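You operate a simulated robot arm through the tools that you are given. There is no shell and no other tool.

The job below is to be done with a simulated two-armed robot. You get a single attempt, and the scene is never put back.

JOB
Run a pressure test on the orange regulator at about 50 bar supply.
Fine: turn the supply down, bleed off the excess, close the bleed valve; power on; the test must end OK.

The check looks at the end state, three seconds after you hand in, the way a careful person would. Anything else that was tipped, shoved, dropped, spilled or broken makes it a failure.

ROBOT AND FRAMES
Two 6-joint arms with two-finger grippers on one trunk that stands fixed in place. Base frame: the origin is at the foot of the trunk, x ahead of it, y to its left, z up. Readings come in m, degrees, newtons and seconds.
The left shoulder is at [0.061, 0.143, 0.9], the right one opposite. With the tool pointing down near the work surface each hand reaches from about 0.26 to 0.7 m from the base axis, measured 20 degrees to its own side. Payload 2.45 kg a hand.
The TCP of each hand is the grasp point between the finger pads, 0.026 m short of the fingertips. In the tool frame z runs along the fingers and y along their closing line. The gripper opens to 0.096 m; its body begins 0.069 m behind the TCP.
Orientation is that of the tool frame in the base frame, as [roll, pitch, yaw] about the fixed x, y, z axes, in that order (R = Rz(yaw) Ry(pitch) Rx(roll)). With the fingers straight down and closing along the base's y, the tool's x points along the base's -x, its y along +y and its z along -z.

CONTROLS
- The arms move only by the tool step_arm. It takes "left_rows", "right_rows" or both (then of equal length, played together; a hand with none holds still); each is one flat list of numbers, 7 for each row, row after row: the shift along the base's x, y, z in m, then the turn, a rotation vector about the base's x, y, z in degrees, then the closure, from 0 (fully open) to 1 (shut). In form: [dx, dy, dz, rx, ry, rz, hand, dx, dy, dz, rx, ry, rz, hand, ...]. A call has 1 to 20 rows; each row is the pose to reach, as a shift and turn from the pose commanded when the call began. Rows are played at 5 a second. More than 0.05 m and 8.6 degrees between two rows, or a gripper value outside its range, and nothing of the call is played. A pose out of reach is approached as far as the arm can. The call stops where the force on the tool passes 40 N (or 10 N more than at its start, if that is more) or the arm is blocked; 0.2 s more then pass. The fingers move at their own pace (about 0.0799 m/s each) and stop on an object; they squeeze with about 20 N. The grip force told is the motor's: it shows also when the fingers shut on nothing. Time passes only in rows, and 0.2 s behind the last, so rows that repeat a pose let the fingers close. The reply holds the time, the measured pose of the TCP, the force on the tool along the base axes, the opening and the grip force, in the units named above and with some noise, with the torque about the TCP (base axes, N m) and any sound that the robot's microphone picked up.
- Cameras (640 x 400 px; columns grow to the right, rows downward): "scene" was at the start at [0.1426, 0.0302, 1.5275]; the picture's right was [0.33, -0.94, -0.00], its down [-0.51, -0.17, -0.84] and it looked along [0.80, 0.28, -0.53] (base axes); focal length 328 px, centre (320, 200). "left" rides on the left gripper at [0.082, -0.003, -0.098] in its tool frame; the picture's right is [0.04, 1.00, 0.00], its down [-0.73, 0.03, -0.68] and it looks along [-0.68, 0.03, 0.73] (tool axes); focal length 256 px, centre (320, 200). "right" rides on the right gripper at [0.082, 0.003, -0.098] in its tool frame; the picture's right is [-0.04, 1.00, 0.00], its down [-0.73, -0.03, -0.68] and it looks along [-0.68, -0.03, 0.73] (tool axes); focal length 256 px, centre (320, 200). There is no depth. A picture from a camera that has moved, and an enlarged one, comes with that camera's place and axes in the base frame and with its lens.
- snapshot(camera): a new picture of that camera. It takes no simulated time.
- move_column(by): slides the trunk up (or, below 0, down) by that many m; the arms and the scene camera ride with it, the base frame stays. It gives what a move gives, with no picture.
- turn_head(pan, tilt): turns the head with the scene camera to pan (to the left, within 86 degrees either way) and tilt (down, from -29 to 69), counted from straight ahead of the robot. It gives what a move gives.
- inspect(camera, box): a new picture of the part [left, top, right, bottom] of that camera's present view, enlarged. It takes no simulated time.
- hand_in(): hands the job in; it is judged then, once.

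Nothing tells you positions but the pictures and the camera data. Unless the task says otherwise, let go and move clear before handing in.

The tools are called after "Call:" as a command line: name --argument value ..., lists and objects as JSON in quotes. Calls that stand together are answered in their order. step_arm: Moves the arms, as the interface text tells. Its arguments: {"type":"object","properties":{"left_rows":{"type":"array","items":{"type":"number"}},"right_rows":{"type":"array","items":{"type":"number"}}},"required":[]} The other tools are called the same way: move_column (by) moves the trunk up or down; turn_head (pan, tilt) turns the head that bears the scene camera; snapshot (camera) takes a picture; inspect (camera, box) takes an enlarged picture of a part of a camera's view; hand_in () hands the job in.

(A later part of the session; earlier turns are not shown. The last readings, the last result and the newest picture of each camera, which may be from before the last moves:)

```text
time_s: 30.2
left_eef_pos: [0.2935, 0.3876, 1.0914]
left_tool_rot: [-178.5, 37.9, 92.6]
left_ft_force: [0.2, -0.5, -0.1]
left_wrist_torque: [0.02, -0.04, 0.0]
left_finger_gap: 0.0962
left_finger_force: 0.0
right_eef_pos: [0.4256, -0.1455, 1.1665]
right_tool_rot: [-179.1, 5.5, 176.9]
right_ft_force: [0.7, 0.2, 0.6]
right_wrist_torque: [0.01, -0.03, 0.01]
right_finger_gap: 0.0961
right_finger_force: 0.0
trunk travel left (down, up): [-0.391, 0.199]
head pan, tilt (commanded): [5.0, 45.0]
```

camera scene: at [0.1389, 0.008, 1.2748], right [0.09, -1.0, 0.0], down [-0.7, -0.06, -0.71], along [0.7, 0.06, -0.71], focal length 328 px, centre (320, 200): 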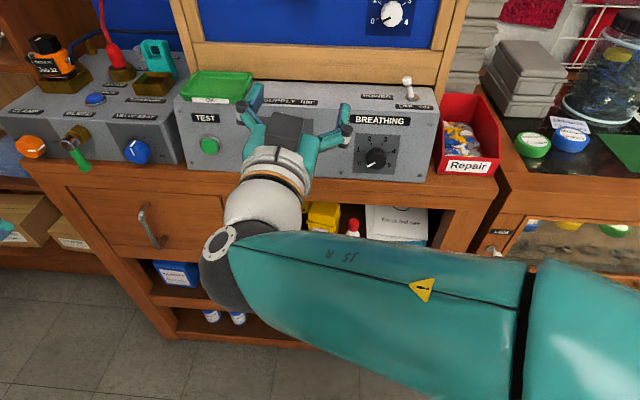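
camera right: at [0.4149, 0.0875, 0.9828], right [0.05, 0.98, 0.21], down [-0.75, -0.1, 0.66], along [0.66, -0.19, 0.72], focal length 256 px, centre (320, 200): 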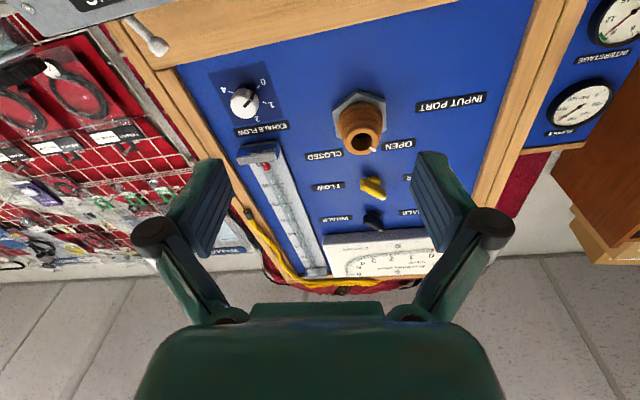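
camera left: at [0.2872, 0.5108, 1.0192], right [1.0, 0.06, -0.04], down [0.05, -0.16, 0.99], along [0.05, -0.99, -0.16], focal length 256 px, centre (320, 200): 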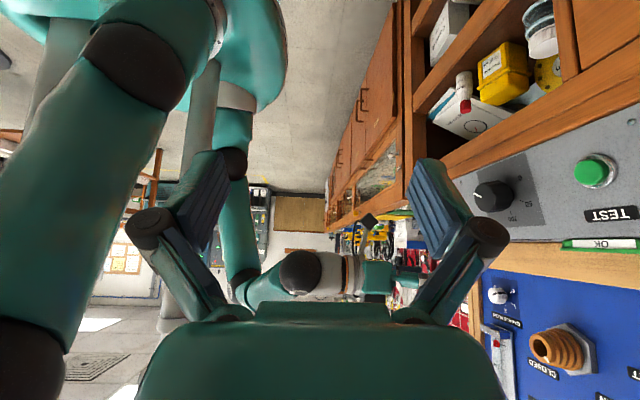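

The right hand is back to tool-down on its own side at (0.43, -0.15, 1.17). Now I bring the left hand back to its normal orientation in steps.

Call:
step_arm --left_rows '[0.02, 0, 0.0, 8, 0, 0, 0, 0.04, 0, 0, 16, 0, 0, 0, 0.06, 0, 0, 24, 0, 0, 0, 0.08, 0, 0, 32, 0, 0, 0, 0.1, 0, 0, 38, 0, 0, 0]'

Call:
step_arm --left_rows '[0.005, 0, 0, 0, 0, 8, 0, 0.01, 0, 0, 0, 0, 16, 0, 0.02, 0, 0, 0, 0, 24, 0, 0.03, 0, 0, 0, 0, 32, 0, 0.04, 0, 0, 0, 0, 40, 0, 0.04, 0, 0, 0, 0, 48, 0, 0.04, 0, 0, 0, 0, 56, 0, 0.04, 0, 0, 0, 0, 64, 0, 0.04, 0, 0, 0, 0, 72, 0, 0.04, 0, 0, 0, 0, 80, 0, 0.04, 0, 0, 0, 0, 87.5, 0]'

Call:
turn_head --pan 35 --tilt 30

Call:
snapshot --camera "scene"

```text
time_s: 31.4
left_eef_pos: [0.3921, 0.3891, 1.0929]
left_tool_rot: [179.9, -0.3, 91.9]
left_ft_force: [0.2, 0.0, 0.2]
left_wrist_torque: [0.02, 0.01, -0.02]
left_finger_gap: 0.096
left_finger_force: 0.1
right_eef_pos: [0.4264, -0.1466, 1.1667]
right_tool_rot: [-179.0, 5.5, 177.0]
right_ft_force: [0.3, -0.5, -0.4]
right_wrist_torque: [-0.02, -0.01, 0.0]
right_finger_gap: 0.096
right_finger_force: 0.0
trunk travel left (down, up): [-0.391, 0.199]
head pan, tilt (commanded): [5.0, 45.0]
```

```text
time_s: 33.8
left_eef_pos: [0.4325, 0.3868, 1.0927]
left_tool_rot: [179.9, -0.2, 179.6]
left_ft_force: [-0.7, -0.1, 0.8]
left_wrist_torque: [0.01, 0.02, -0.01]
left_finger_gap: 0.096
left_finger_force: 0.0
right_eef_pos: [0.4257, -0.1459, 1.167]
right_tool_rot: [-179.1, 5.7, 177.0]
right_ft_force: [0.9, 0.7, -0.5]
right_wrist_torque: [0.0, 0.02, 0.01]
right_finger_gap: 0.0958
right_finger_force: 0.1
trunk travel left (down, up): [-0.391, 0.199]
head pan, tilt (commanded): [5.0, 45.0]
```

```text
time_s: 34.7
left_eef_pos: [0.4327, 0.3873, 1.0923]
left_tool_rot: [179.9, 0.0, 179.3]
left_ft_force: [-1.4, -0.1, 1.1]
left_wrist_torque: [-0.01, 0.01, 0.01]
left_finger_gap: 0.0959
left_finger_force: 0.0
right_eef_pos: [0.4257, -0.1468, 1.1675]
right_tool_rot: [-179.1, 5.7, 177.0]
right_ft_force: [-0.2, 0.2, -0.1]
right_wrist_torque: [0.01, 0.01, 0.0]
right_finger_gap: 0.096
right_finger_force: 0.1
trunk travel left (down, up): [-0.391, 0.199]
head pan, tilt (commanded): [35.0, 30.0]
```

```text
taken
camera scene: at [0.1321, 0.0527, 1.3973], right [0.57, -0.82, 0.0], down [-0.41, -0.29, -0.87], along [0.71, 0.5, -0.5], focal length 328 px, centre (320, 200)
```

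scene: 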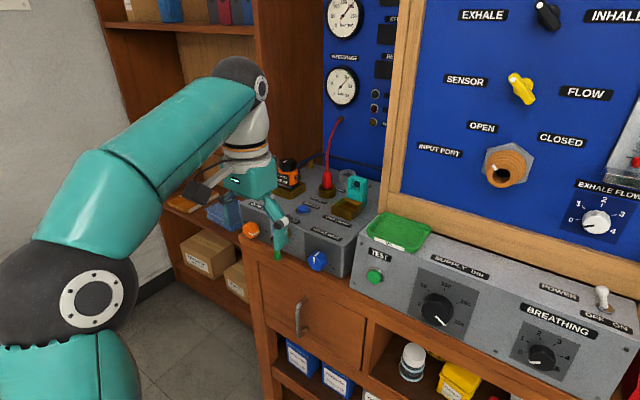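

The left hand is back to tool-down and I have a clear view of the dial. I inspect the dial and then pitch the left hand forward.

Call:
inspect --camera "scene" --box '[350, 235, 510, 345]'

Call:
inspect --camera "scene" --box '[520, 265, 640, 375]'

Call:
step_arm --left_rows '[0.01, -0.01, 0, 0, -8, 0, 0, 0.02, -0.02, 0, 0, -16, 0, 0, 0.03, -0.03, 0, 0, -24, 0, 0, 0.04, -0.04, 0, 0, -32, 0, 0, 0.05, -0.05, 0, 0, -40, 0, 0, 0.06, -0.06, 0, 0, -48, 0, 0, 0.07, -0.07, 0, 0, -56, 0, 0, 0.07, -0.08, 0, 0, -64, 0, 0, 0.07, -0.09, 0, 0, -72, 0, 0, 0.07, -0.1, 0, 0, -80, 0, 0, 0.07, -0.1, 0, 0, -88, 0, 0, 0.07, -0.1, 0, 0, -90, 0, 0]'

Call:
snapshot --camera "scene"

```text
3.64 times, centred on (430, 290) of scene
camera zoom: at [0.1321, 0.0527, 1.3973], right [0.57, -0.82, 0.0], down [-0.41, -0.29, -0.87], along [0.71, 0.5, -0.5], focal length 1192 px, centre (-80, -127)
```

zoom: 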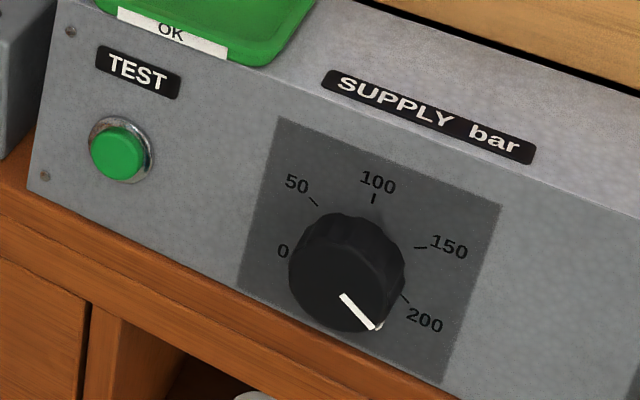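

```text
3.64 times, centred on (580, 320) of scene
camera zoom: at [0.1321, 0.0527, 1.3973], right [0.57, -0.82, 0.0], down [-0.41, -0.29, -0.87], along [0.71, 0.5, -0.5], focal length 1192 px, centre (-626, -236)
```

zoom: 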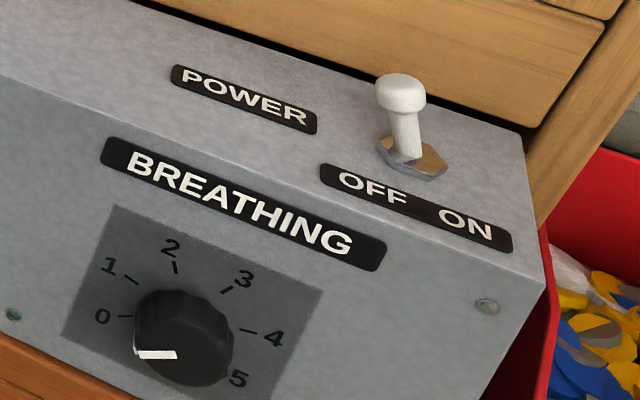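

```text
time_s: 37.3
left_eef_pos: [0.4979, 0.2458, 1.1165]
left_tool_rot: [149.6, 89.2, 150.6]
left_ft_force: [0.0, 0.1, 0.0]
left_wrist_torque: [0.01, 0.02, 0.05]
left_finger_gap: 0.0962
left_finger_force: 0.1
left hand out of reach, approached as far as the arm can: row 9, 10, 11, 12
right_eef_pos: [0.4255, -0.1449, 1.1666]
right_tool_rot: [-179.1, 5.7, 177.0]
right_ft_force: [-0.3, 0.2, -0.3]
right_wrist_torque: [0.01, 0.02, -0.01]
right_finger_gap: 0.0961
right_finger_force: 0.0
trunk travel left (down, up): [-0.391, 0.199]
head pan, tilt (commanded): [35.0, 30.0]
```

```text
taken
camera scene: at [0.1321, 0.053, 1.3973], right [0.57, -0.82, 0.0], down [-0.41, -0.29, -0.87], along [0.71, 0.5, -0.5], focal length 328 px, centre (320, 200)
```

scene: 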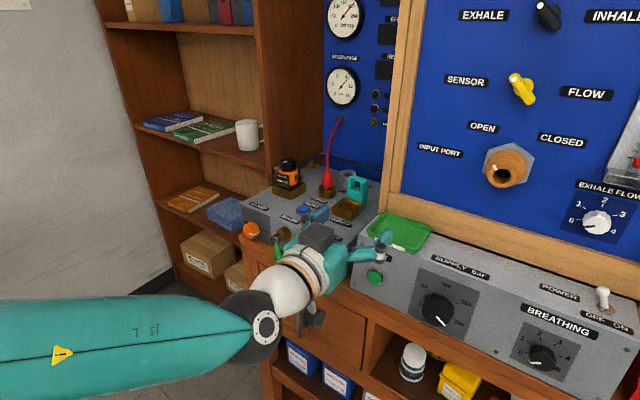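

The left hand now points forward at (0.50, 0.25, 1.12), with the console in clear view and the dial pointer at 200. I test lowering the left hand in front of the console, keeping its fingertips about 8 cm away.

Call:
step_arm --left_rows '[0.0, 0, -0.025, 0, 0, 0, 0, 0.0, 0, -0.05, 0, 0, 0, 0, 0, 0, -0.075, 0, 0, 0, 0, 0, 0, -0.1, 0, 0, 0, 0, 0, 0, -0.1, 0, 0, 0, 0]'

Call:
snapshot --camera "scene"

```text
time_s: 38.5
left_eef_pos: [0.4898, 0.1996, 1.0537]
left_tool_rot: [116.1, 89.5, 116.4]
left_ft_force: [-0.7, 0.8, 0.4]
left_wrist_torque: [0.01, -0.01, -0.01]
left_finger_gap: 0.0961
left_finger_force: 0.2
left hand out of reach, approached as far as the arm can: row 1, 2, 3, 4, 5
right_eef_pos: [0.4258, -0.1455, 1.1686]
right_tool_rot: [-179.0, 5.7, 177.0]
right_ft_force: [-0.2, 0.0, 0.1]
right_wrist_torque: [-0.01, -0.02, -0.02]
right_finger_gap: 0.0961
right_finger_force: 0.1
trunk travel left (down, up): [-0.391, 0.199]
head pan, tilt (commanded): [35.0, 30.0]
```

```text
taken
camera scene: at [0.132, 0.0527, 1.3973], right [0.57, -0.82, 0.0], down [-0.41, -0.29, -0.87], along [0.71, 0.5, -0.5], focal length 328 px, centre (320, 200)
```

scene: 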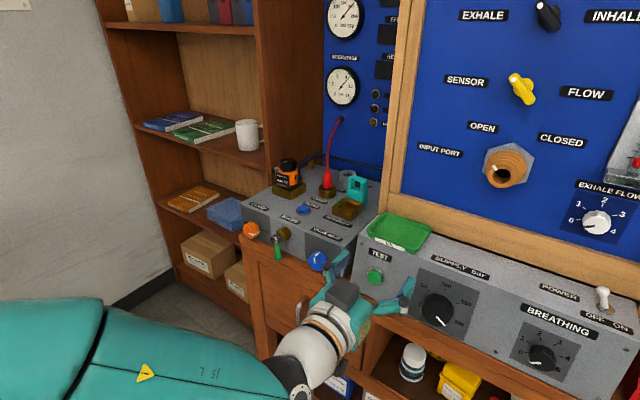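

As the left hand goes lower it is only reachable closer to the mid-line, which suits the dial at y = 0.116. I move it inward to about y = 0.14 and check the pose.

Call:
step_arm --left_rows '[0.0, -0.04, 0.02, 0, 0, 0, 0, 0.0, -0.08, 0.04, 0, 0, 0, 0, 0, -0.12, 0.06, 0, 0, 0, 0, 0, -0.12, 0.06, 0, 0, 0, 0]'

```text
time_s: 39.5
left_eef_pos: [0.4877, 0.0815, 1.1129]
left_tool_rot: [103.2, 89.5, 103.2]
left_ft_force: [-0.6, -0.3, 0.8]
left_wrist_torque: [-0.02, -0.03, 0.0]
left_finger_gap: 0.096
left_finger_force: 0.0
right_eef_pos: [0.4248, -0.1458, 1.1683]
right_tool_rot: [-179.1, 5.7, 177.1]
right_ft_force: [-0.1, 0.9, -0.7]
right_wrist_torque: [0.03, -0.02, 0.01]
right_finger_gap: 0.0961
right_finger_force: 0.0
trunk travel left (down, up): [-0.391, 0.199]
head pan, tilt (commanded): [35.0, 30.0]
```

The left hand is now exactly forward at (0.488, 0.082, 1.113) with no reach problem. I shift it onto the dial's y and lower the trunk in two steps to dial height.

Call:
step_arm --left_rows '[0.0, 0.02, 0.0, 0, 0, 0, 0, 0.0, 0.035, 0, 0, 0, 0, 0]'

Call:
move_column --by -0.085

Call:
move_column --by -0.08

Call:
turn_head --pan 25 --tilt 25

Call:
snapshot --camera "scene"

Call:
snapshot --camera "left"

Call:
snapshot --camera "right"

```text
time_s: 40.1
left_eef_pos: [0.4899, 0.1145, 1.1119]
left_tool_rot: [100.4, 89.5, 100.6]
left_ft_force: [0.8, 0.2, 0.7]
left_wrist_torque: [0.0, 0.04, 0.01]
left_finger_gap: 0.096
left_finger_force: 0.1
right_eef_pos: [0.4245, -0.1457, 1.167]
right_tool_rot: [-179.2, 5.7, 177.0]
right_ft_force: [0.8, 0.0, -0.1]
right_wrist_torque: [0.03, 0.02, -0.02]
right_finger_gap: 0.0959
right_finger_force: 0.1
trunk travel left (down, up): [-0.391, 0.199]
head pan, tilt (commanded): [35.0, 30.0]
```

```text
time_s: 41.3
left_eef_pos: [0.4899, 0.1147, 1.028]
left_tool_rot: [99.5, 89.5, 99.6]
left_ft_force: [0.1, 0.7, -0.6]
left_wrist_torque: [0.02, 0.0, 0.01]
left_finger_gap: 0.0962
left_finger_force: 0.2
right_eef_pos: [0.4247, -0.146, 1.0833]
right_tool_rot: [-179.2, 5.7, 177.0]
right_ft_force: [0.3, -0.4, -0.1]
right_wrist_torque: [-0.02, -0.01, 0.01]
right_finger_gap: 0.0959
right_finger_force: 0.0
trunk travel left (down, up): [-0.306, 0.284]
head pan, tilt (commanded): [35.0, 30.0]
```

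```text
time_s: 42.5
left_eef_pos: [0.4892, 0.1145, 0.9477]
left_tool_rot: [99.4, 89.5, 99.5]
left_ft_force: [0.3, -1.0, -0.3]
left_wrist_torque: [0.01, 0.0, -0.01]
left_finger_gap: 0.096
left_finger_force: 0.1
right_eef_pos: [0.4262, -0.1466, 1.0033]
right_tool_rot: [-179.1, 5.7, 176.9]
right_ft_force: [-1.1, -0.4, -0.1]
right_wrist_torque: [-0.01, -0.01, 0.0]
right_finger_gap: 0.0961
right_finger_force: 0.0
trunk travel left (down, up): [-0.226, 0.364]
head pan, tilt (commanded): [35.0, 30.0]
```

```text
time_s: 43.2
left_eef_pos: [0.4897, 0.1138, 0.9481]
left_tool_rot: [100.8, 89.6, 100.9]
left_ft_force: [-0.4, -0.2, -0.5]
left_wrist_torque: [0.01, -0.01, 0.02]
left_finger_gap: 0.0958
left_finger_force: 0.0
right_eef_pos: [0.4253, -0.1464, 1.0032]
right_tool_rot: [-179.2, 5.7, 177.0]
right_ft_force: [0.2, 0.0, 0.3]
right_wrist_torque: [0.02, -0.05, 0.03]
right_finger_gap: 0.0959
right_finger_force: 0.3
trunk travel left (down, up): [-0.226, 0.364]
head pan, tilt (commanded): [25.0, 25.0]
```

```text
taken
camera scene: at [0.1413, 0.0398, 1.2403], right [0.42, -0.91, 0.0], down [-0.38, -0.18, -0.91], along [0.82, 0.38, -0.42], focal length 328 px, centre (320, 200)
```

scene: 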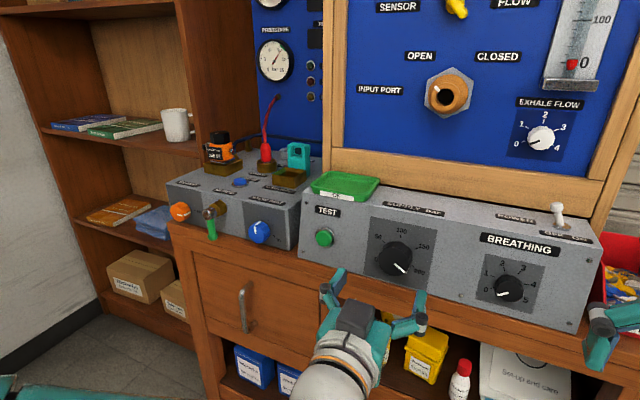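

```text
taken
camera left: at [0.3914, 0.1108, 0.8663], right [0.0, 1.0, -0.03], down [-0.68, 0.02, 0.73], along [0.74, 0.02, 0.68], focal length 256 px, centre (320, 200)
```

left: 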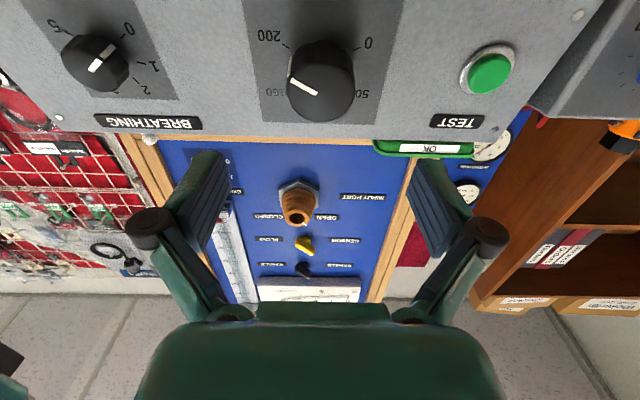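

```text
taken
camera right: at [0.3339, -0.1358, 1.0924], right [0.09, 1.0, -0.01], down [0.66, -0.05, 0.75], along [0.74, -0.08, -0.66], focal length 256 px, centre (320, 200)
```

right: 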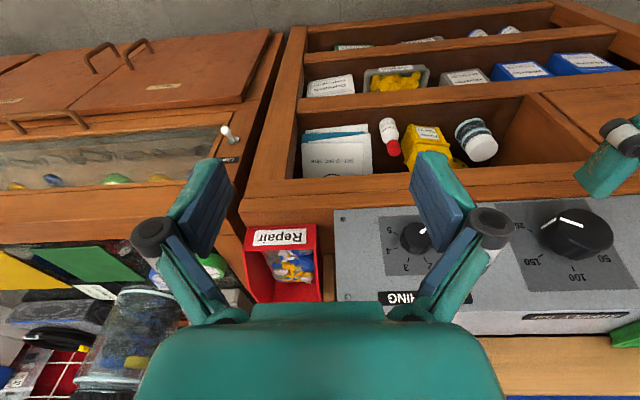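

The left hand is level at (0.490, 0.114, 0.948), right in front of the supply knob. I zoom in to measure the knob and the pointer accurately before closing in.

Call:
inspect --camera "scene" --box '[340, 210, 460, 300]'

Call:
inspect --camera "left" --box '[230, 0, 420, 140]'

Call:
inspect --camera "right" --box '[480, 170, 640, 330]'

```text
4.44 times, centred on (400, 255) of scene
camera zoom: at [0.1413, 0.0398, 1.2403], right [0.42, -0.91, 0.0], down [-0.38, -0.18, -0.91], along [0.82, 0.38, -0.42], focal length 1457 px, centre (-36, -44)
```

zoom: 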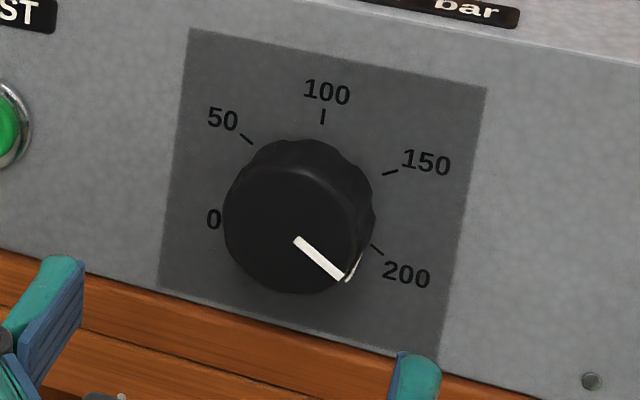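

```text
2.86 times, centred on (325, 70) of left
camera zoom: at [0.3914, 0.1108, 0.8663], right [0.0, 1.0, -0.03], down [-0.68, 0.02, 0.73], along [0.74, 0.02, 0.68], focal length 731 px, centre (306, 571)
```

zoom: 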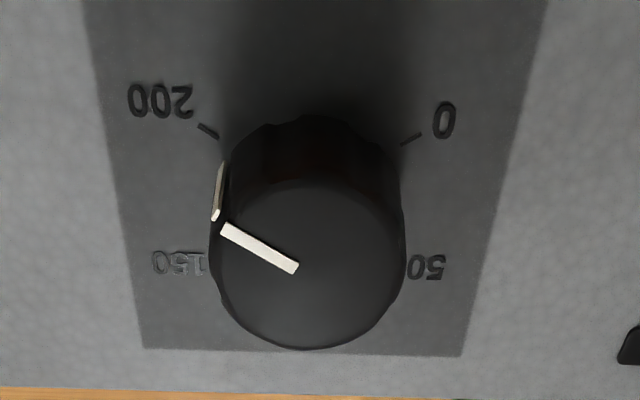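

```text
2.50 times, centred on (560, 250) of right
camera zoom: at [0.3339, -0.1358, 1.0924], right [0.09, 1.0, -0.01], down [0.66, -0.05, 0.75], along [0.74, -0.08, -0.66], focal length 640 px, centre (-280, 75)
```

zoom: 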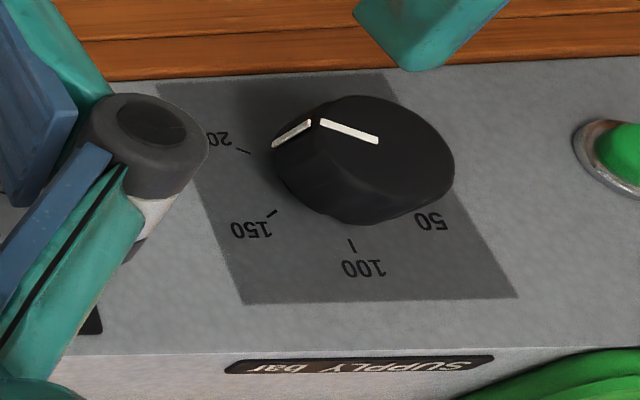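

The knob front is at about (0.578, 0.114, 0.934) with a diameter of about 48 mm; the panel leans back roughly 7°, and the pointer sits at the 200 mark. Before turning I check how far the wooden ledge below the console sticks out.

Call:
inspect --camera "scene" --box '[280, 230, 480, 360]'

Call:
inspect --camera "right" --box '[320, 130, 640, 330]'

```text
3.08 times, centred on (380, 295) of scene
camera zoom: at [0.1413, 0.0398, 1.2403], right [0.42, -0.91, 0.0], down [-0.38, -0.18, -0.91], along [0.82, 0.38, -0.42], focal length 1009 px, centre (135, -92)
```

zoom: 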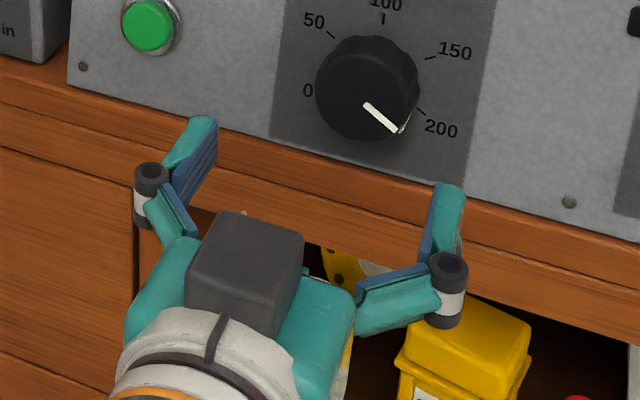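

```text
2.00 times, centred on (480, 230) of right
camera zoom: at [0.3339, -0.1358, 1.0924], right [0.09, 1.0, -0.01], down [0.66, -0.05, 0.75], along [0.74, -0.08, -0.66], focal length 512 px, centre (0, 140)
```

zoom: 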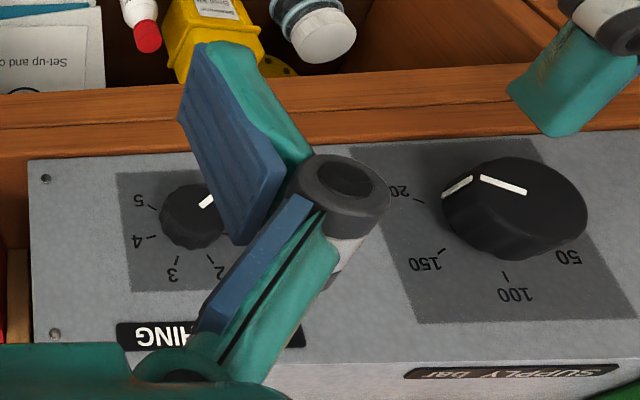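

The ledge top is at about z = 0.868 and reaches to x = 0.575, so I keep the fingers within about 45° of horizontal while turning. I align the left hand with the knob axis, roll it +45° and partly close it, still at standoff.

Call:
step_arm --left_rows '[0.004, 0, -0.003, 0, 3.5, 0, 0, 0.008, 0, -0.005, 0, 6.5, 0, 0.1, 0.008, 0, -0.005, 0, 6.5, 0, 0.2]'

Call:
step_arm --left_rows '[0, 0, 0, 7.95, 0, -0.9, 0.2, 0, 0, 0, 15.9, 0, -1.81, 0.2, 0, 0, 0, 23.85, 0, -2.72, 0.2, 0, 0, 0, 31.8, 0, -3.62, 0.2, 0, 0, 0, 39.7, 0, -4.53, 0.2, 0, 0, 0, 44.7, 0, -5.09, 0.2, 0, 0, 0, 44.7, 0, -5.09, 0.2]'

Call:
snapshot --camera "left"

Call:
snapshot --camera "scene"

```text
time_s: 44.0
left_eef_pos: [0.4963, 0.1134, 0.9423]
left_tool_rot: [175.6, 83.3, 175.7]
left_ft_force: [-0.3, 0.1, 0.3]
left_wrist_torque: [0.0, -0.02, -0.02]
left_finger_gap: 0.0767
left_finger_force: 0.1
right_eef_pos: [0.425, -0.1456, 1.0028]
right_tool_rot: [-179.0, 5.7, 176.9]
right_ft_force: [-0.7, -0.3, -0.3]
right_wrist_torque: [0.02, -0.02, 0.0]
right_finger_gap: 0.0959
right_finger_force: 0.1
trunk travel left (down, up): [-0.226, 0.364]
head pan, tilt (commanded): [25.0, 25.0]
```

```text
time_s: 45.6
left_eef_pos: [0.4974, 0.1141, 0.9438]
left_tool_rot: [99.0, 44.0, 96.3]
left_ft_force: [0.4, -0.4, 0.9]
left_wrist_torque: [0.0, 0.02, 0.04]
left_finger_gap: 0.0768
left_finger_force: 0.0
right_eef_pos: [0.4253, -0.1463, 1.0023]
right_tool_rot: [-179.0, 5.7, 176.9]
right_ft_force: [-0.6, 0.1, 0.0]
right_wrist_torque: [-0.02, -0.02, -0.03]
right_finger_gap: 0.0959
right_finger_force: 0.1
trunk travel left (down, up): [-0.226, 0.364]
head pan, tilt (commanded): [25.0, 25.0]
```

```text
taken
camera left: at [0.3935, 0.1688, 0.8955], right [0.08, 0.73, 0.68], down [-0.61, -0.51, 0.61], along [0.79, -0.46, 0.41], focal length 256 px, centre (320, 200)
```

left: 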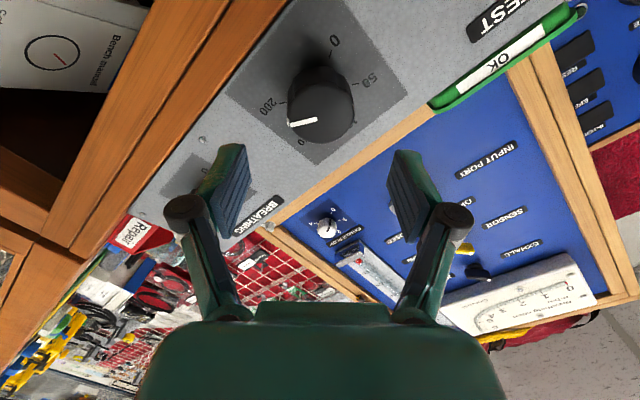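

```text
taken
camera scene: at [0.1413, 0.0398, 1.2403], right [0.42, -0.91, 0.0], down [-0.38, -0.18, -0.91], along [0.82, 0.38, -0.42], focal length 328 px, centre (320, 200)
```

scene: 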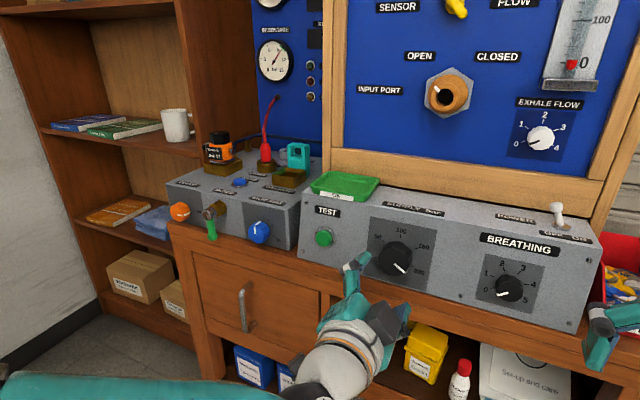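

There is a "Bench manual" on the shelf with a gauge drawing that may matter. I look at it before going on.

Call:
inspect --camera "left" --box '[0, 0, 180, 120]'

Call:
inspect --camera "scene" --box '[440, 330, 600, 400]'

Call:
inspect --camera "left" --box '[530, 0, 640, 180]'

Call:
inspect --camera "right" --box '[280, 90, 420, 190]'

```text
3.33 times, centred on (90, 60) of left
camera zoom: at [0.3935, 0.1688, 0.8955], right [0.08, 0.73, 0.68], down [-0.61, -0.51, 0.61], along [0.79, -0.46, 0.41], focal length 853 px, centre (1087, 667)
```

zoom: 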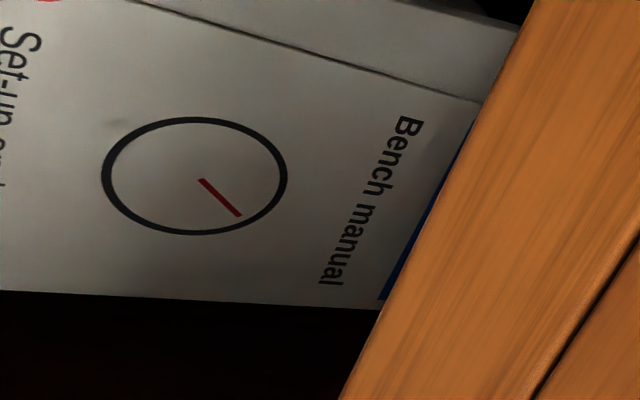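

```text
4.00 times, centred on (520, 365) of scene
camera zoom: at [0.1413, 0.0398, 1.2403], right [0.42, -0.91, 0.0], down [-0.38, -0.18, -0.91], along [0.82, 0.38, -0.42], focal length 1311 px, centre (-480, -460)
```

zoom: 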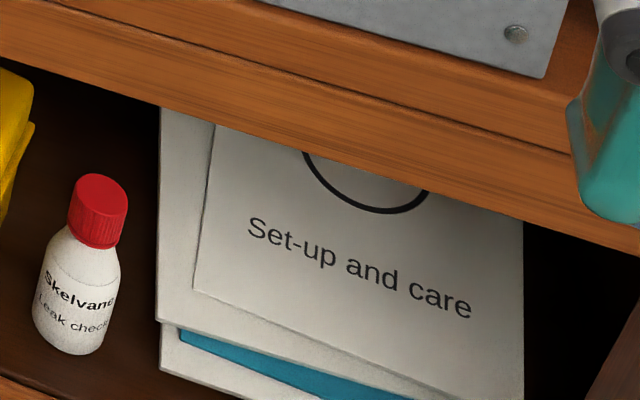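

```text
2.22 times, centred on (585, 90) of left
camera zoom: at [0.3935, 0.1688, 0.8955], right [0.08, 0.73, 0.68], down [-0.61, -0.51, 0.61], along [0.79, -0.46, 0.41], focal length 569 px, centre (-269, 444)
```

zoom: 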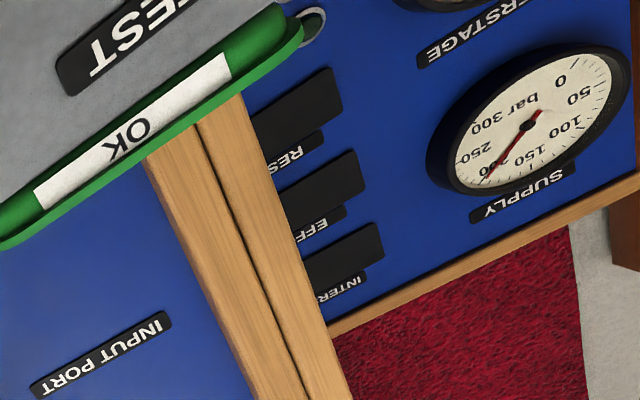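

```text
4.00 times, centred on (350, 140) of right
camera zoom: at [0.3339, -0.1357, 1.0923], right [0.09, 1.0, -0.01], down [0.66, -0.05, 0.75], along [0.74, -0.08, -0.66], focal length 1024 px, centre (200, 440)
```

zoom: 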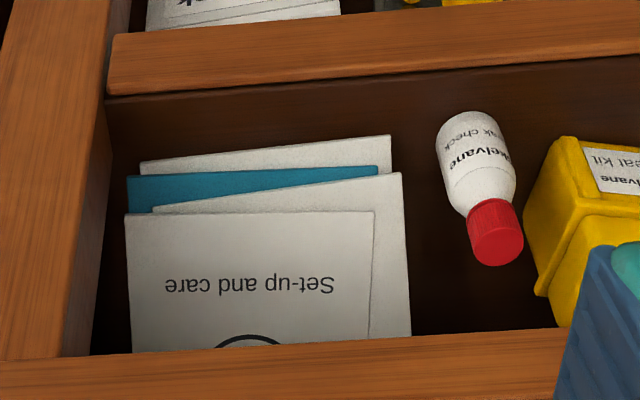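

That is only a manual cover; the dark displays are INTERSTAGE, EFFORT and RESULT. I now advance along the knob axis around the supply knob.

Call:
step_arm --left_rows '[0.02, 0, -0.0025, 0, 0, 0, 0.2, 0.04, 0, -0.005, 0, 0, 0, 0.2, 0.06, 0, -0.0075, 0, 0, 0, 0.2, 0.072, 0, -0.009, 0, 0, 0, 0.2, 0.079, 0, -0.0095, 0, 0, 0, 0.2]'

Call:
snapshot --camera "left"

Call:
inspect --camera "scene" --box '[320, 200, 480, 320]'

```text
time_s: 46.8
left_eef_pos: [0.5764, 0.1143, 0.9337]
left_tool_rot: [98.9, 44.2, 96.5]
left_ft_force: [0.7, 0.4, 0.0]
left_wrist_torque: [0.01, 0.0, 0.03]
left_finger_gap: 0.0771
left_finger_force: 0.1
right_eef_pos: [0.4249, -0.1472, 1.0023]
right_tool_rot: [-179.1, 5.6, 177.0]
right_ft_force: [-0.4, -0.4, -0.6]
right_wrist_torque: [-0.03, 0.0, -0.02]
right_finger_gap: 0.0957
right_finger_force: 0.2
trunk travel left (down, up): [-0.226, 0.364]
head pan, tilt (commanded): [25.0, 25.0]
```

```text
taken
camera left: at [0.4721, 0.1691, 0.8848], right [0.08, 0.73, 0.68], down [-0.61, -0.5, 0.61], along [0.79, -0.46, 0.41], focal length 256 px, centre (320, 200)
```

left: 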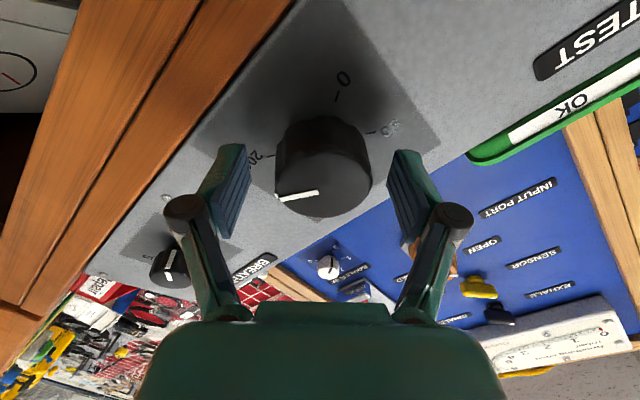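

```text
3.33 times, centred on (400, 260) of scene
camera zoom: at [0.1414, 0.0398, 1.2403], right [0.42, -0.91, 0.0], down [-0.38, -0.18, -0.91], along [0.82, 0.38, -0.42], focal length 1093 px, centre (53, 0)
```

zoom: 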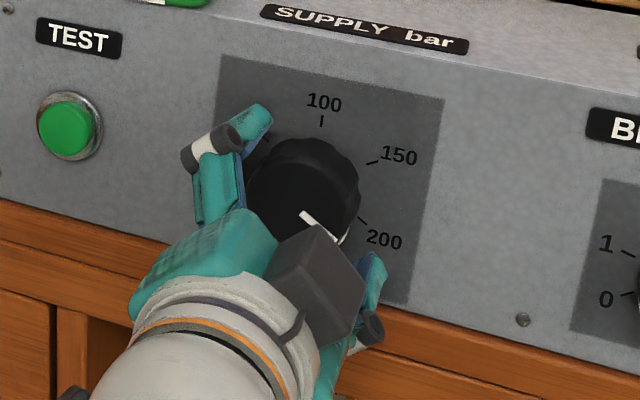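

The knob is centred between the fingers with its front face at the grasp point. I close the grip.

Call:
step_arm --left_rows '[0, 0, 0, 0, 0, 0, 0.6, 0, 0, 0, 0, 0, 0, 1, 0, 0, 0, 0, 0, 0, 1, 0, 0, 0, 0, 0, 0, 1]'

Call:
inspect --camera "left" --box '[180, 60, 460, 260]'

```text
time_s: 47.8
left_eef_pos: [0.5757, 0.1155, 0.9334]
left_tool_rot: [98.9, 44.2, 96.4]
left_ft_force: [4.1, 6.7, 8.4]
left_wrist_torque: [-0.12, 0.73, -0.28]
left_finger_gap: 0.0519
left_finger_force: 44.9
right_eef_pos: [0.4262, -0.146, 1.003]
right_tool_rot: [-179.1, 5.8, 176.9]
right_ft_force: [0.2, -0.7, -0.6]
right_wrist_torque: [0.0, 0.0, 0.01]
right_finger_gap: 0.096
right_finger_force: 0.2
trunk travel left (down, up): [-0.226, 0.364]
head pan, tilt (commanded): [25.0, 25.0]
```

```text
2.00 times, centred on (320, 160) of left
camera zoom: at [0.472, 0.1697, 0.8855], right [0.07, 0.73, 0.68], down [-0.61, -0.5, 0.61], along [0.79, -0.46, 0.41], focal length 512 px, centre (320, 280)
```

zoom: 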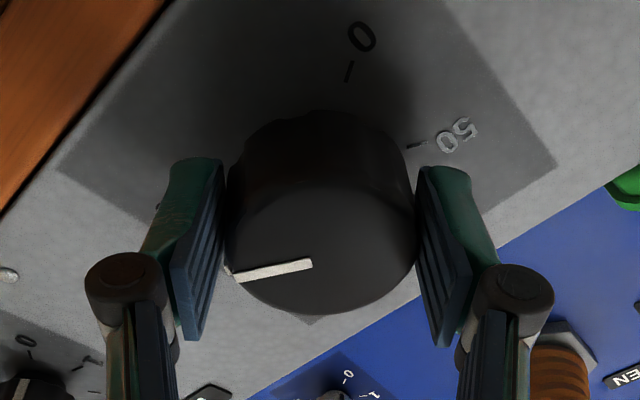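

The knob is gripped, with a small sideways preload. I now turn it 90° counter-clockwise about its axis.

Call:
step_arm --left_rows '[0, 0.001, 0.001, -7.95, 0, 0.9, 1, 0, 0.001, 0.001, -15.9, 0, 1.81, 1, 0, 0.001, 0.001, -23.85, 0, 2.72, 1, 0, 0.001, 0.001, -31.8, 0, 3.62, 1, 0, 0.001, 0.001, -39.75, 0, 4.53, 1, 0, 0.001, 0.001, -47.7, 0, 5.43, 1, 0, 0.001, 0.001, -55.65, 0, 6.34, 1, 0, 0.001, 0.001, -63.6, 0, 7.24, 1, 0, 0.001, 0.001, -71.55, 0, 8.15, 1, 0, 0.001, 0.001, -79.5, 0, 9.06, 1, 0, 0.001, 0.001, -87.45, 0, 9.96, 1, 0, 0.001, 0.001, -89.4, 0, 10.19, 1]'

Call:
inspect --camera "left" --box '[180, 60, 460, 260]'

Call:
snapshot --camera "scene"

```text
time_s: 50.4
left_eef_pos: [0.5763, 0.1142, 0.9332]
left_tool_rot: [-99.5, 45.0, -96.7]
left_ft_force: [0.6, -5.5, -5.1]
left_wrist_torque: [0.34, 0.47, 1.65]
left_finger_gap: 0.0516
left_finger_force: 44.5
right_eef_pos: [0.4263, -0.1461, 1.0021]
right_tool_rot: [-179.1, 5.6, 177.0]
right_ft_force: [0.3, -0.1, 0.0]
right_wrist_torque: [0.01, 0.04, -0.01]
right_finger_gap: 0.0964
right_finger_force: 0.0
trunk travel left (down, up): [-0.226, 0.364]
head pan, tilt (commanded): [25.0, 25.0]
```

```text
2.00 times, centred on (320, 160) of left
camera zoom: at [0.4725, 0.0538, 0.8901], right [-0.09, 0.68, -0.72], down [-0.62, 0.54, 0.58], along [0.78, 0.5, 0.38], focal length 512 px, centre (320, 280)
```

zoom: 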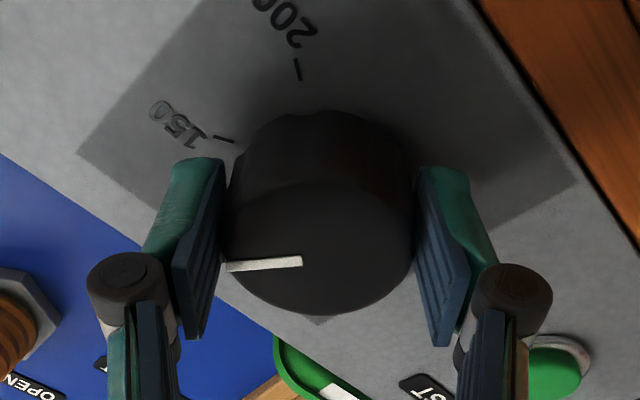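

```text
taken
camera scene: at [0.142, 0.0391, 1.2402], right [0.42, -0.91, 0.0], down [-0.38, -0.18, -0.91], along [0.82, 0.38, -0.42], focal length 328 px, centre (320, 200)
```

scene: 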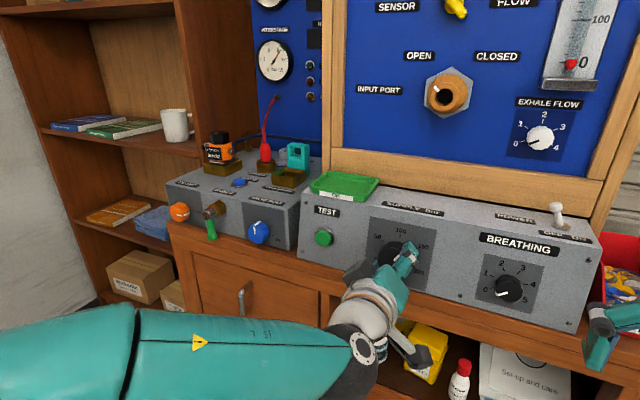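

The knob followed the hand with only a few degrees of slip. I open, back off along the axis and roll the hand back for a second stroke.

Call:
step_arm --left_rows '[0, 0, 0, 0, 0, 0, 0.5, 0, 0, 0, 0, 0, 0, 0.2, 0, 0, 0, 0, 0, 0, 0.2, -0.03, 0, 0.0034, 0, 0, 0, 0.2, -0.06, 0, 0.0068, 0, 0, 0, 0.2, -0.06, 0, 0.0068, 0, 0, 0, 0.2]'

Call:
inspect --camera "scene" --box '[320, 200, 480, 320]'

Call:
inspect --camera "left" --box '[180, 0, 460, 200]'

Call:
step_arm --left_rows '[0, 0, 0, 7.95, 0, -0.9, 0.2, 0, 0, 0, 15.9, 0, -1.81, 0.2, 0, 0, 0, 23.85, 0, -2.72, 0.2, 0, 0, 0, 31.8, 0, -3.62, 0.2, 0, 0, 0, 39.75, 0, -4.53, 0.2, 0, 0, 0, 47.7, 0, -5.43, 0.2, 0, 0, 0, 55.65, 0, -6.34, 0.2, 0, 0, 0, 63.6, 0, -7.24, 0.2, 0, 0, 0, 71.55, 0, -8.15, 0.2, 0, 0, 0, 79.5, 0, -9.06, 0.2, 0, 0, 0, 87.45, 0, -9.96, 0.2, 0, 0, 0, 94.4, 0, -10.75, 0.2, 0, 0, 0, 97.4, 0, -11.1, 0.2, 0, 0, 0, 97.4, 0, -11.1, 0.2]'

Call:
snapshot --camera "left"

```text
time_s: 51.8
left_eef_pos: [0.5161, 0.115, 0.9384]
left_tool_rot: [-99.5, 45.1, -96.7]
left_ft_force: [0.4, 0.0, -0.2]
left_wrist_torque: [0.04, -0.02, -0.01]
left_finger_gap: 0.0766
left_finger_force: 0.0
right_eef_pos: [0.4255, -0.1462, 1.0029]
right_tool_rot: [-179.1, 5.6, 177.1]
right_ft_force: [-1.0, -0.4, -0.1]
right_wrist_torque: [-0.02, 0.0, 0.01]
right_finger_gap: 0.0959
right_finger_force: 0.0
trunk travel left (down, up): [-0.226, 0.364]
head pan, tilt (commanded): [25.0, 25.0]
```

```text
3.33 times, centred on (400, 260) of scene
camera zoom: at [0.1414, 0.0398, 1.2403], right [0.42, -0.91, 0.0], down [-0.38, -0.18, -0.91], along [0.82, 0.38, -0.42], focal length 1093 px, centre (53, 0)
```

zoom: 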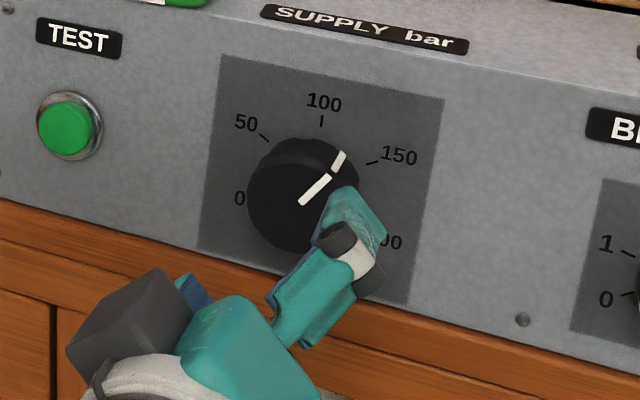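

```text
2.00 times, centred on (320, 100) of left
camera zoom: at [0.4132, 0.0537, 0.8952], right [-0.09, 0.68, -0.72], down [-0.62, 0.53, 0.58], along [0.78, 0.5, 0.38], focal length 512 px, centre (320, 400)
```

zoom: 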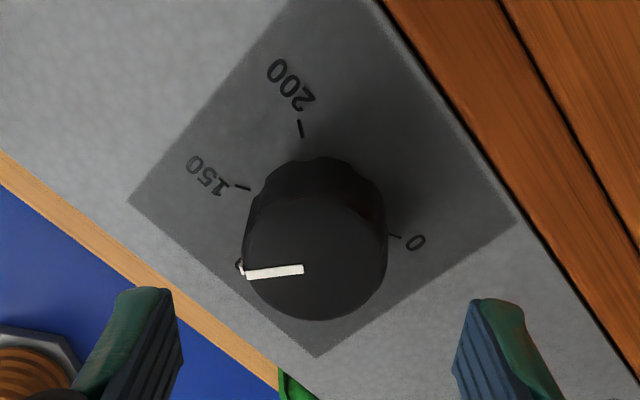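

```text
time_s: 54.8
left_eef_pos: [0.5169, 0.1169, 0.9423]
left_tool_rot: [98.0, 36.1, 95.0]
left_ft_force: [-0.2, 0.4, 0.1]
left_wrist_torque: [-0.04, 0.0, -0.04]
left_finger_gap: 0.0768
left_finger_force: 0.1
right_eef_pos: [0.4262, -0.1466, 1.0026]
right_tool_rot: [-179.1, 5.7, 177.0]
right_ft_force: [0.4, -0.7, -0.5]
right_wrist_torque: [-0.01, 0.0, -0.02]
right_finger_gap: 0.096
right_finger_force: 0.1
trunk travel left (down, up): [-0.226, 0.364]
head pan, tilt (commanded): [25.0, 25.0]
```

```text
taken
camera left: at [0.413, 0.1788, 0.9018], right [0.09, 0.62, 0.78], down [-0.62, -0.57, 0.53], along [0.78, -0.53, 0.34], focal length 256 px, centre (320, 200)
```

left: 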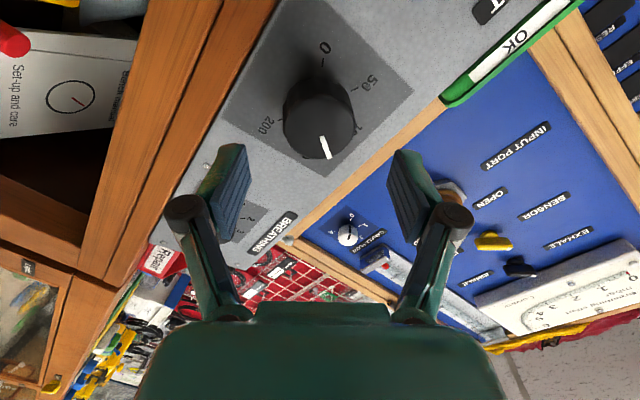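

The pointer is now at roughly 33° right of the 100 mark (about 127 bar), so another 93° or so is needed. I re-approach, grip again and turn about 97° to allow for slip.

Call:
step_arm --left_rows '[0.03, -0.0005, -0.0037, 0, 0, 0, 0.2, 0.05, -0.0005, -0.006, 0, 0, 0, 0.2, 0.06, -0.0005, -0.0075, 0, 0, 0, 0.2, 0.06, -0.0005, -0.0075, 0, 0, 0, 0.6, 0.06, -0.0005, -0.0075, 0, 0, 0, 1, 0.06, -0.0005, -0.0075, 0, 0, 0, 1, 0.06, -0.0005, -0.0075, 0, 0, 0, 1]'

Call:
inspect --camera "left" --box '[180, 60, 460, 260]'

```text
time_s: 56.4
left_eef_pos: [0.5757, 0.1163, 0.9334]
left_tool_rot: [97.8, 36.3, 94.9]
left_ft_force: [6.1, 6.0, 9.5]
left_wrist_torque: [-0.12, 0.77, -0.28]
left_finger_gap: 0.0527
left_finger_force: 44.6
right_eef_pos: [0.4254, -0.1463, 1.0027]
right_tool_rot: [-179.1, 5.7, 177.0]
right_ft_force: [-0.3, 0.4, -0.1]
right_wrist_torque: [0.01, 0.01, -0.02]
right_finger_gap: 0.0958
right_finger_force: 0.0
trunk travel left (down, up): [-0.226, 0.364]
head pan, tilt (commanded): [25.0, 25.0]
```

```text
2.00 times, centred on (320, 160) of left
camera zoom: at [0.4734, 0.1785, 0.8932], right [0.08, 0.63, 0.77], down [-0.62, -0.57, 0.53], along [0.78, -0.53, 0.34], focal length 512 px, centre (320, 280)
```

zoom: 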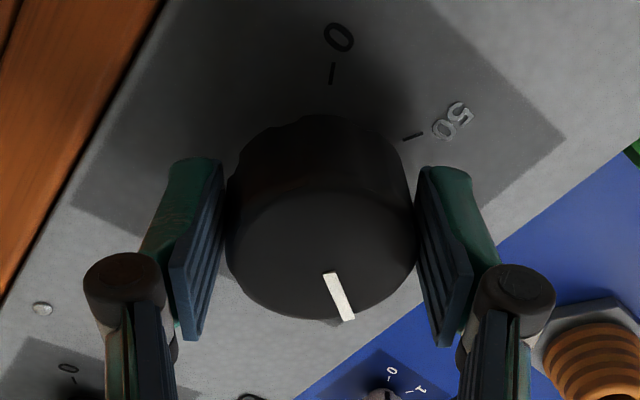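

Call:
step_arm --left_rows '[0, 0.001, 0.001, -7.95, 0, 0.9, 1, 0, 0.001, 0.001, -15.9, 0, 1.81, 1, 0, 0.001, 0.001, -23.85, 0, 2.72, 1, 0, 0.001, 0.001, -31.8, 0, 3.62, 1, 0, 0.001, 0.001, -39.75, 0, 4.53, 1, 0, 0.001, 0.001, -47.7, 0, 5.43, 1, 0, 0.001, 0.001, -55.65, 0, 6.34, 1, 0, 0.001, 0.001, -63.6, 0, 7.24, 1, 0, 0.001, 0.001, -71.55, 0, 8.15, 1, 0, 0.001, 0.001, -79.5, 0, 9.06, 1, 0, 0.001, 0.001, -87.45, 0, 9.96, 1, 0, 0.001, 0.001, -95.4, 0, 10.87, 1, 0, 0.001, 0.001, -96.4, 0, 10.98, 1]'

Call:
inspect --camera "left" --box '[180, 60, 460, 260]'

Call:
inspect --camera "scene" --box '[320, 200, 480, 320]'

```text
time_s: 59.2
left_eef_pos: [0.5765, 0.1138, 0.9326]
left_tool_rot: [-99.8, 46.1, -97.1]
left_ft_force: [-5.0, -15.8, -10.0]
left_wrist_torque: [0.21, 1.0, 1.01]
left_finger_gap: 0.0522
left_finger_force: 44.9
right_eef_pos: [0.4263, -0.1472, 1.0021]
right_tool_rot: [-179.2, 5.5, 176.9]
right_ft_force: [-0.1, -0.3, -0.1]
right_wrist_torque: [0.04, 0.01, 0.0]
right_finger_gap: 0.096
right_finger_force: 0.1
trunk travel left (down, up): [-0.226, 0.364]
head pan, tilt (commanded): [25.0, 25.0]
```

```text
2.00 times, centred on (320, 160) of left
camera zoom: at [0.4729, 0.0548, 0.8885], right [-0.08, 0.7, -0.71], down [-0.61, 0.53, 0.59], along [0.79, 0.49, 0.38], focal length 512 px, centre (320, 280)
```

zoom: 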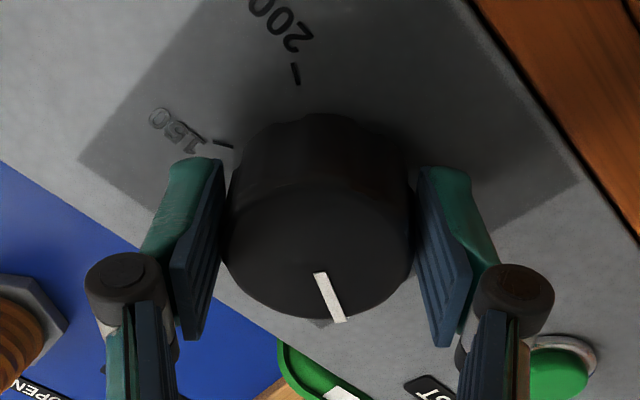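

```text
3.33 times, centred on (400, 260) of scene
camera zoom: at [0.1419, 0.0382, 1.2403], right [0.42, -0.91, 0.0], down [-0.38, -0.18, -0.91], along [0.82, 0.38, -0.42], focal length 1093 px, centre (53, 0)
```

zoom: 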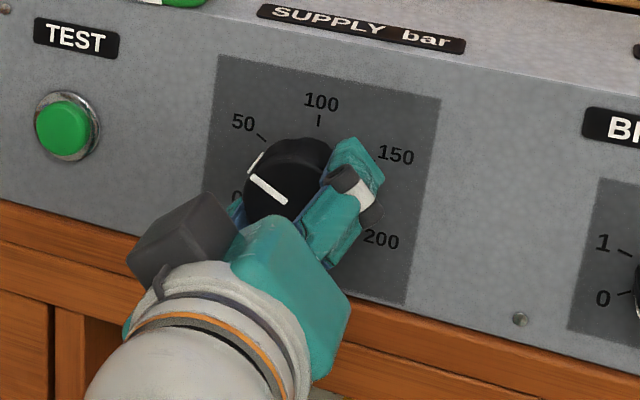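

The pointer now looks very close to the 50 mark. I release, back off and look at it closely.

Call:
step_arm --left_rows '[0, 0, 0, 0, 0, 0, 0.5, 0, 0, 0, 0, 0, 0, 0.2, 0, 0, 0, 0, 0, 0, 0.2, -0.03, 0, 0.0034, 0, 0, 0, 0.2, -0.06, 0, 0.0068, 0, 0, 0, 0.2, -0.08, -0.0, 0.009, 0, 0, 0, 0.2]'

Call:
inspect --camera "scene" --box '[350, 215, 450, 295]'

Call:
inspect --camera "left" --box '[180, 0, 460, 200]'

Call:
inspect --camera "right" --box '[480, 170, 640, 330]'

```text
time_s: 60.6
left_eef_pos: [0.4967, 0.1155, 0.9451]
left_tool_rot: [-99.7, 46.0, -96.8]
left_ft_force: [-0.8, 0.0, -1.0]
left_wrist_torque: [0.03, -0.01, 0.03]
left_finger_gap: 0.0768
left_finger_force: 0.0
right_eef_pos: [0.4247, -0.1461, 1.0025]
right_tool_rot: [-179.1, 5.8, 177.0]
right_ft_force: [0.5, -0.1, 0.5]
right_wrist_torque: [-0.02, -0.04, 0.0]
right_finger_gap: 0.0961
right_finger_force: 0.1
trunk travel left (down, up): [-0.226, 0.364]
head pan, tilt (commanded): [25.0, 25.0]
```

```text
5.00 times, centred on (400, 255) of scene
camera zoom: at [0.1412, 0.0398, 1.2403], right [0.42, -0.91, 0.0], down [-0.38, -0.18, -0.91], along [0.82, 0.38, -0.42], focal length 1639 px, centre (-80, -75)
```

zoom: 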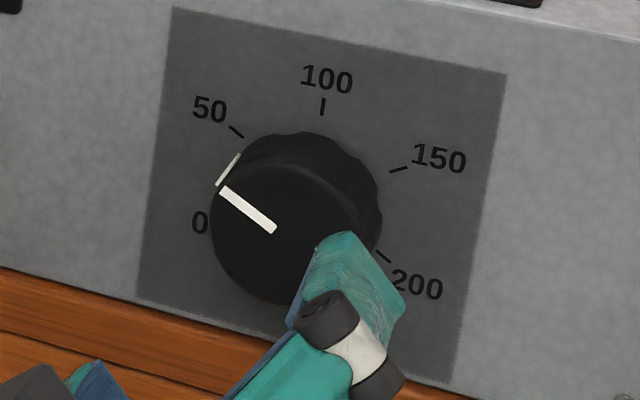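

```text
2.00 times, centred on (320, 100) of left
camera zoom: at [0.3917, 0.0559, 0.8992], right [-0.08, 0.7, -0.71], down [-0.62, 0.53, 0.59], along [0.78, 0.49, 0.38], focal length 512 px, centre (320, 400)
```

zoom: 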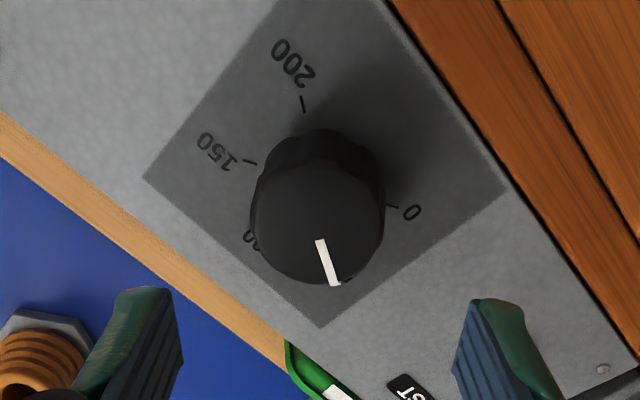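

```text
2.50 times, centred on (560, 250) of right
camera zoom: at [0.3338, -0.1357, 1.0924], right [0.09, 1.0, -0.01], down [0.66, -0.05, 0.75], along [0.74, -0.08, -0.66], focal length 640 px, centre (-280, 75)
```

zoom: 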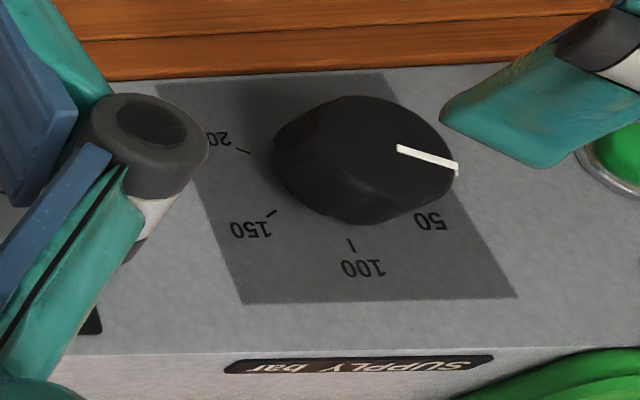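

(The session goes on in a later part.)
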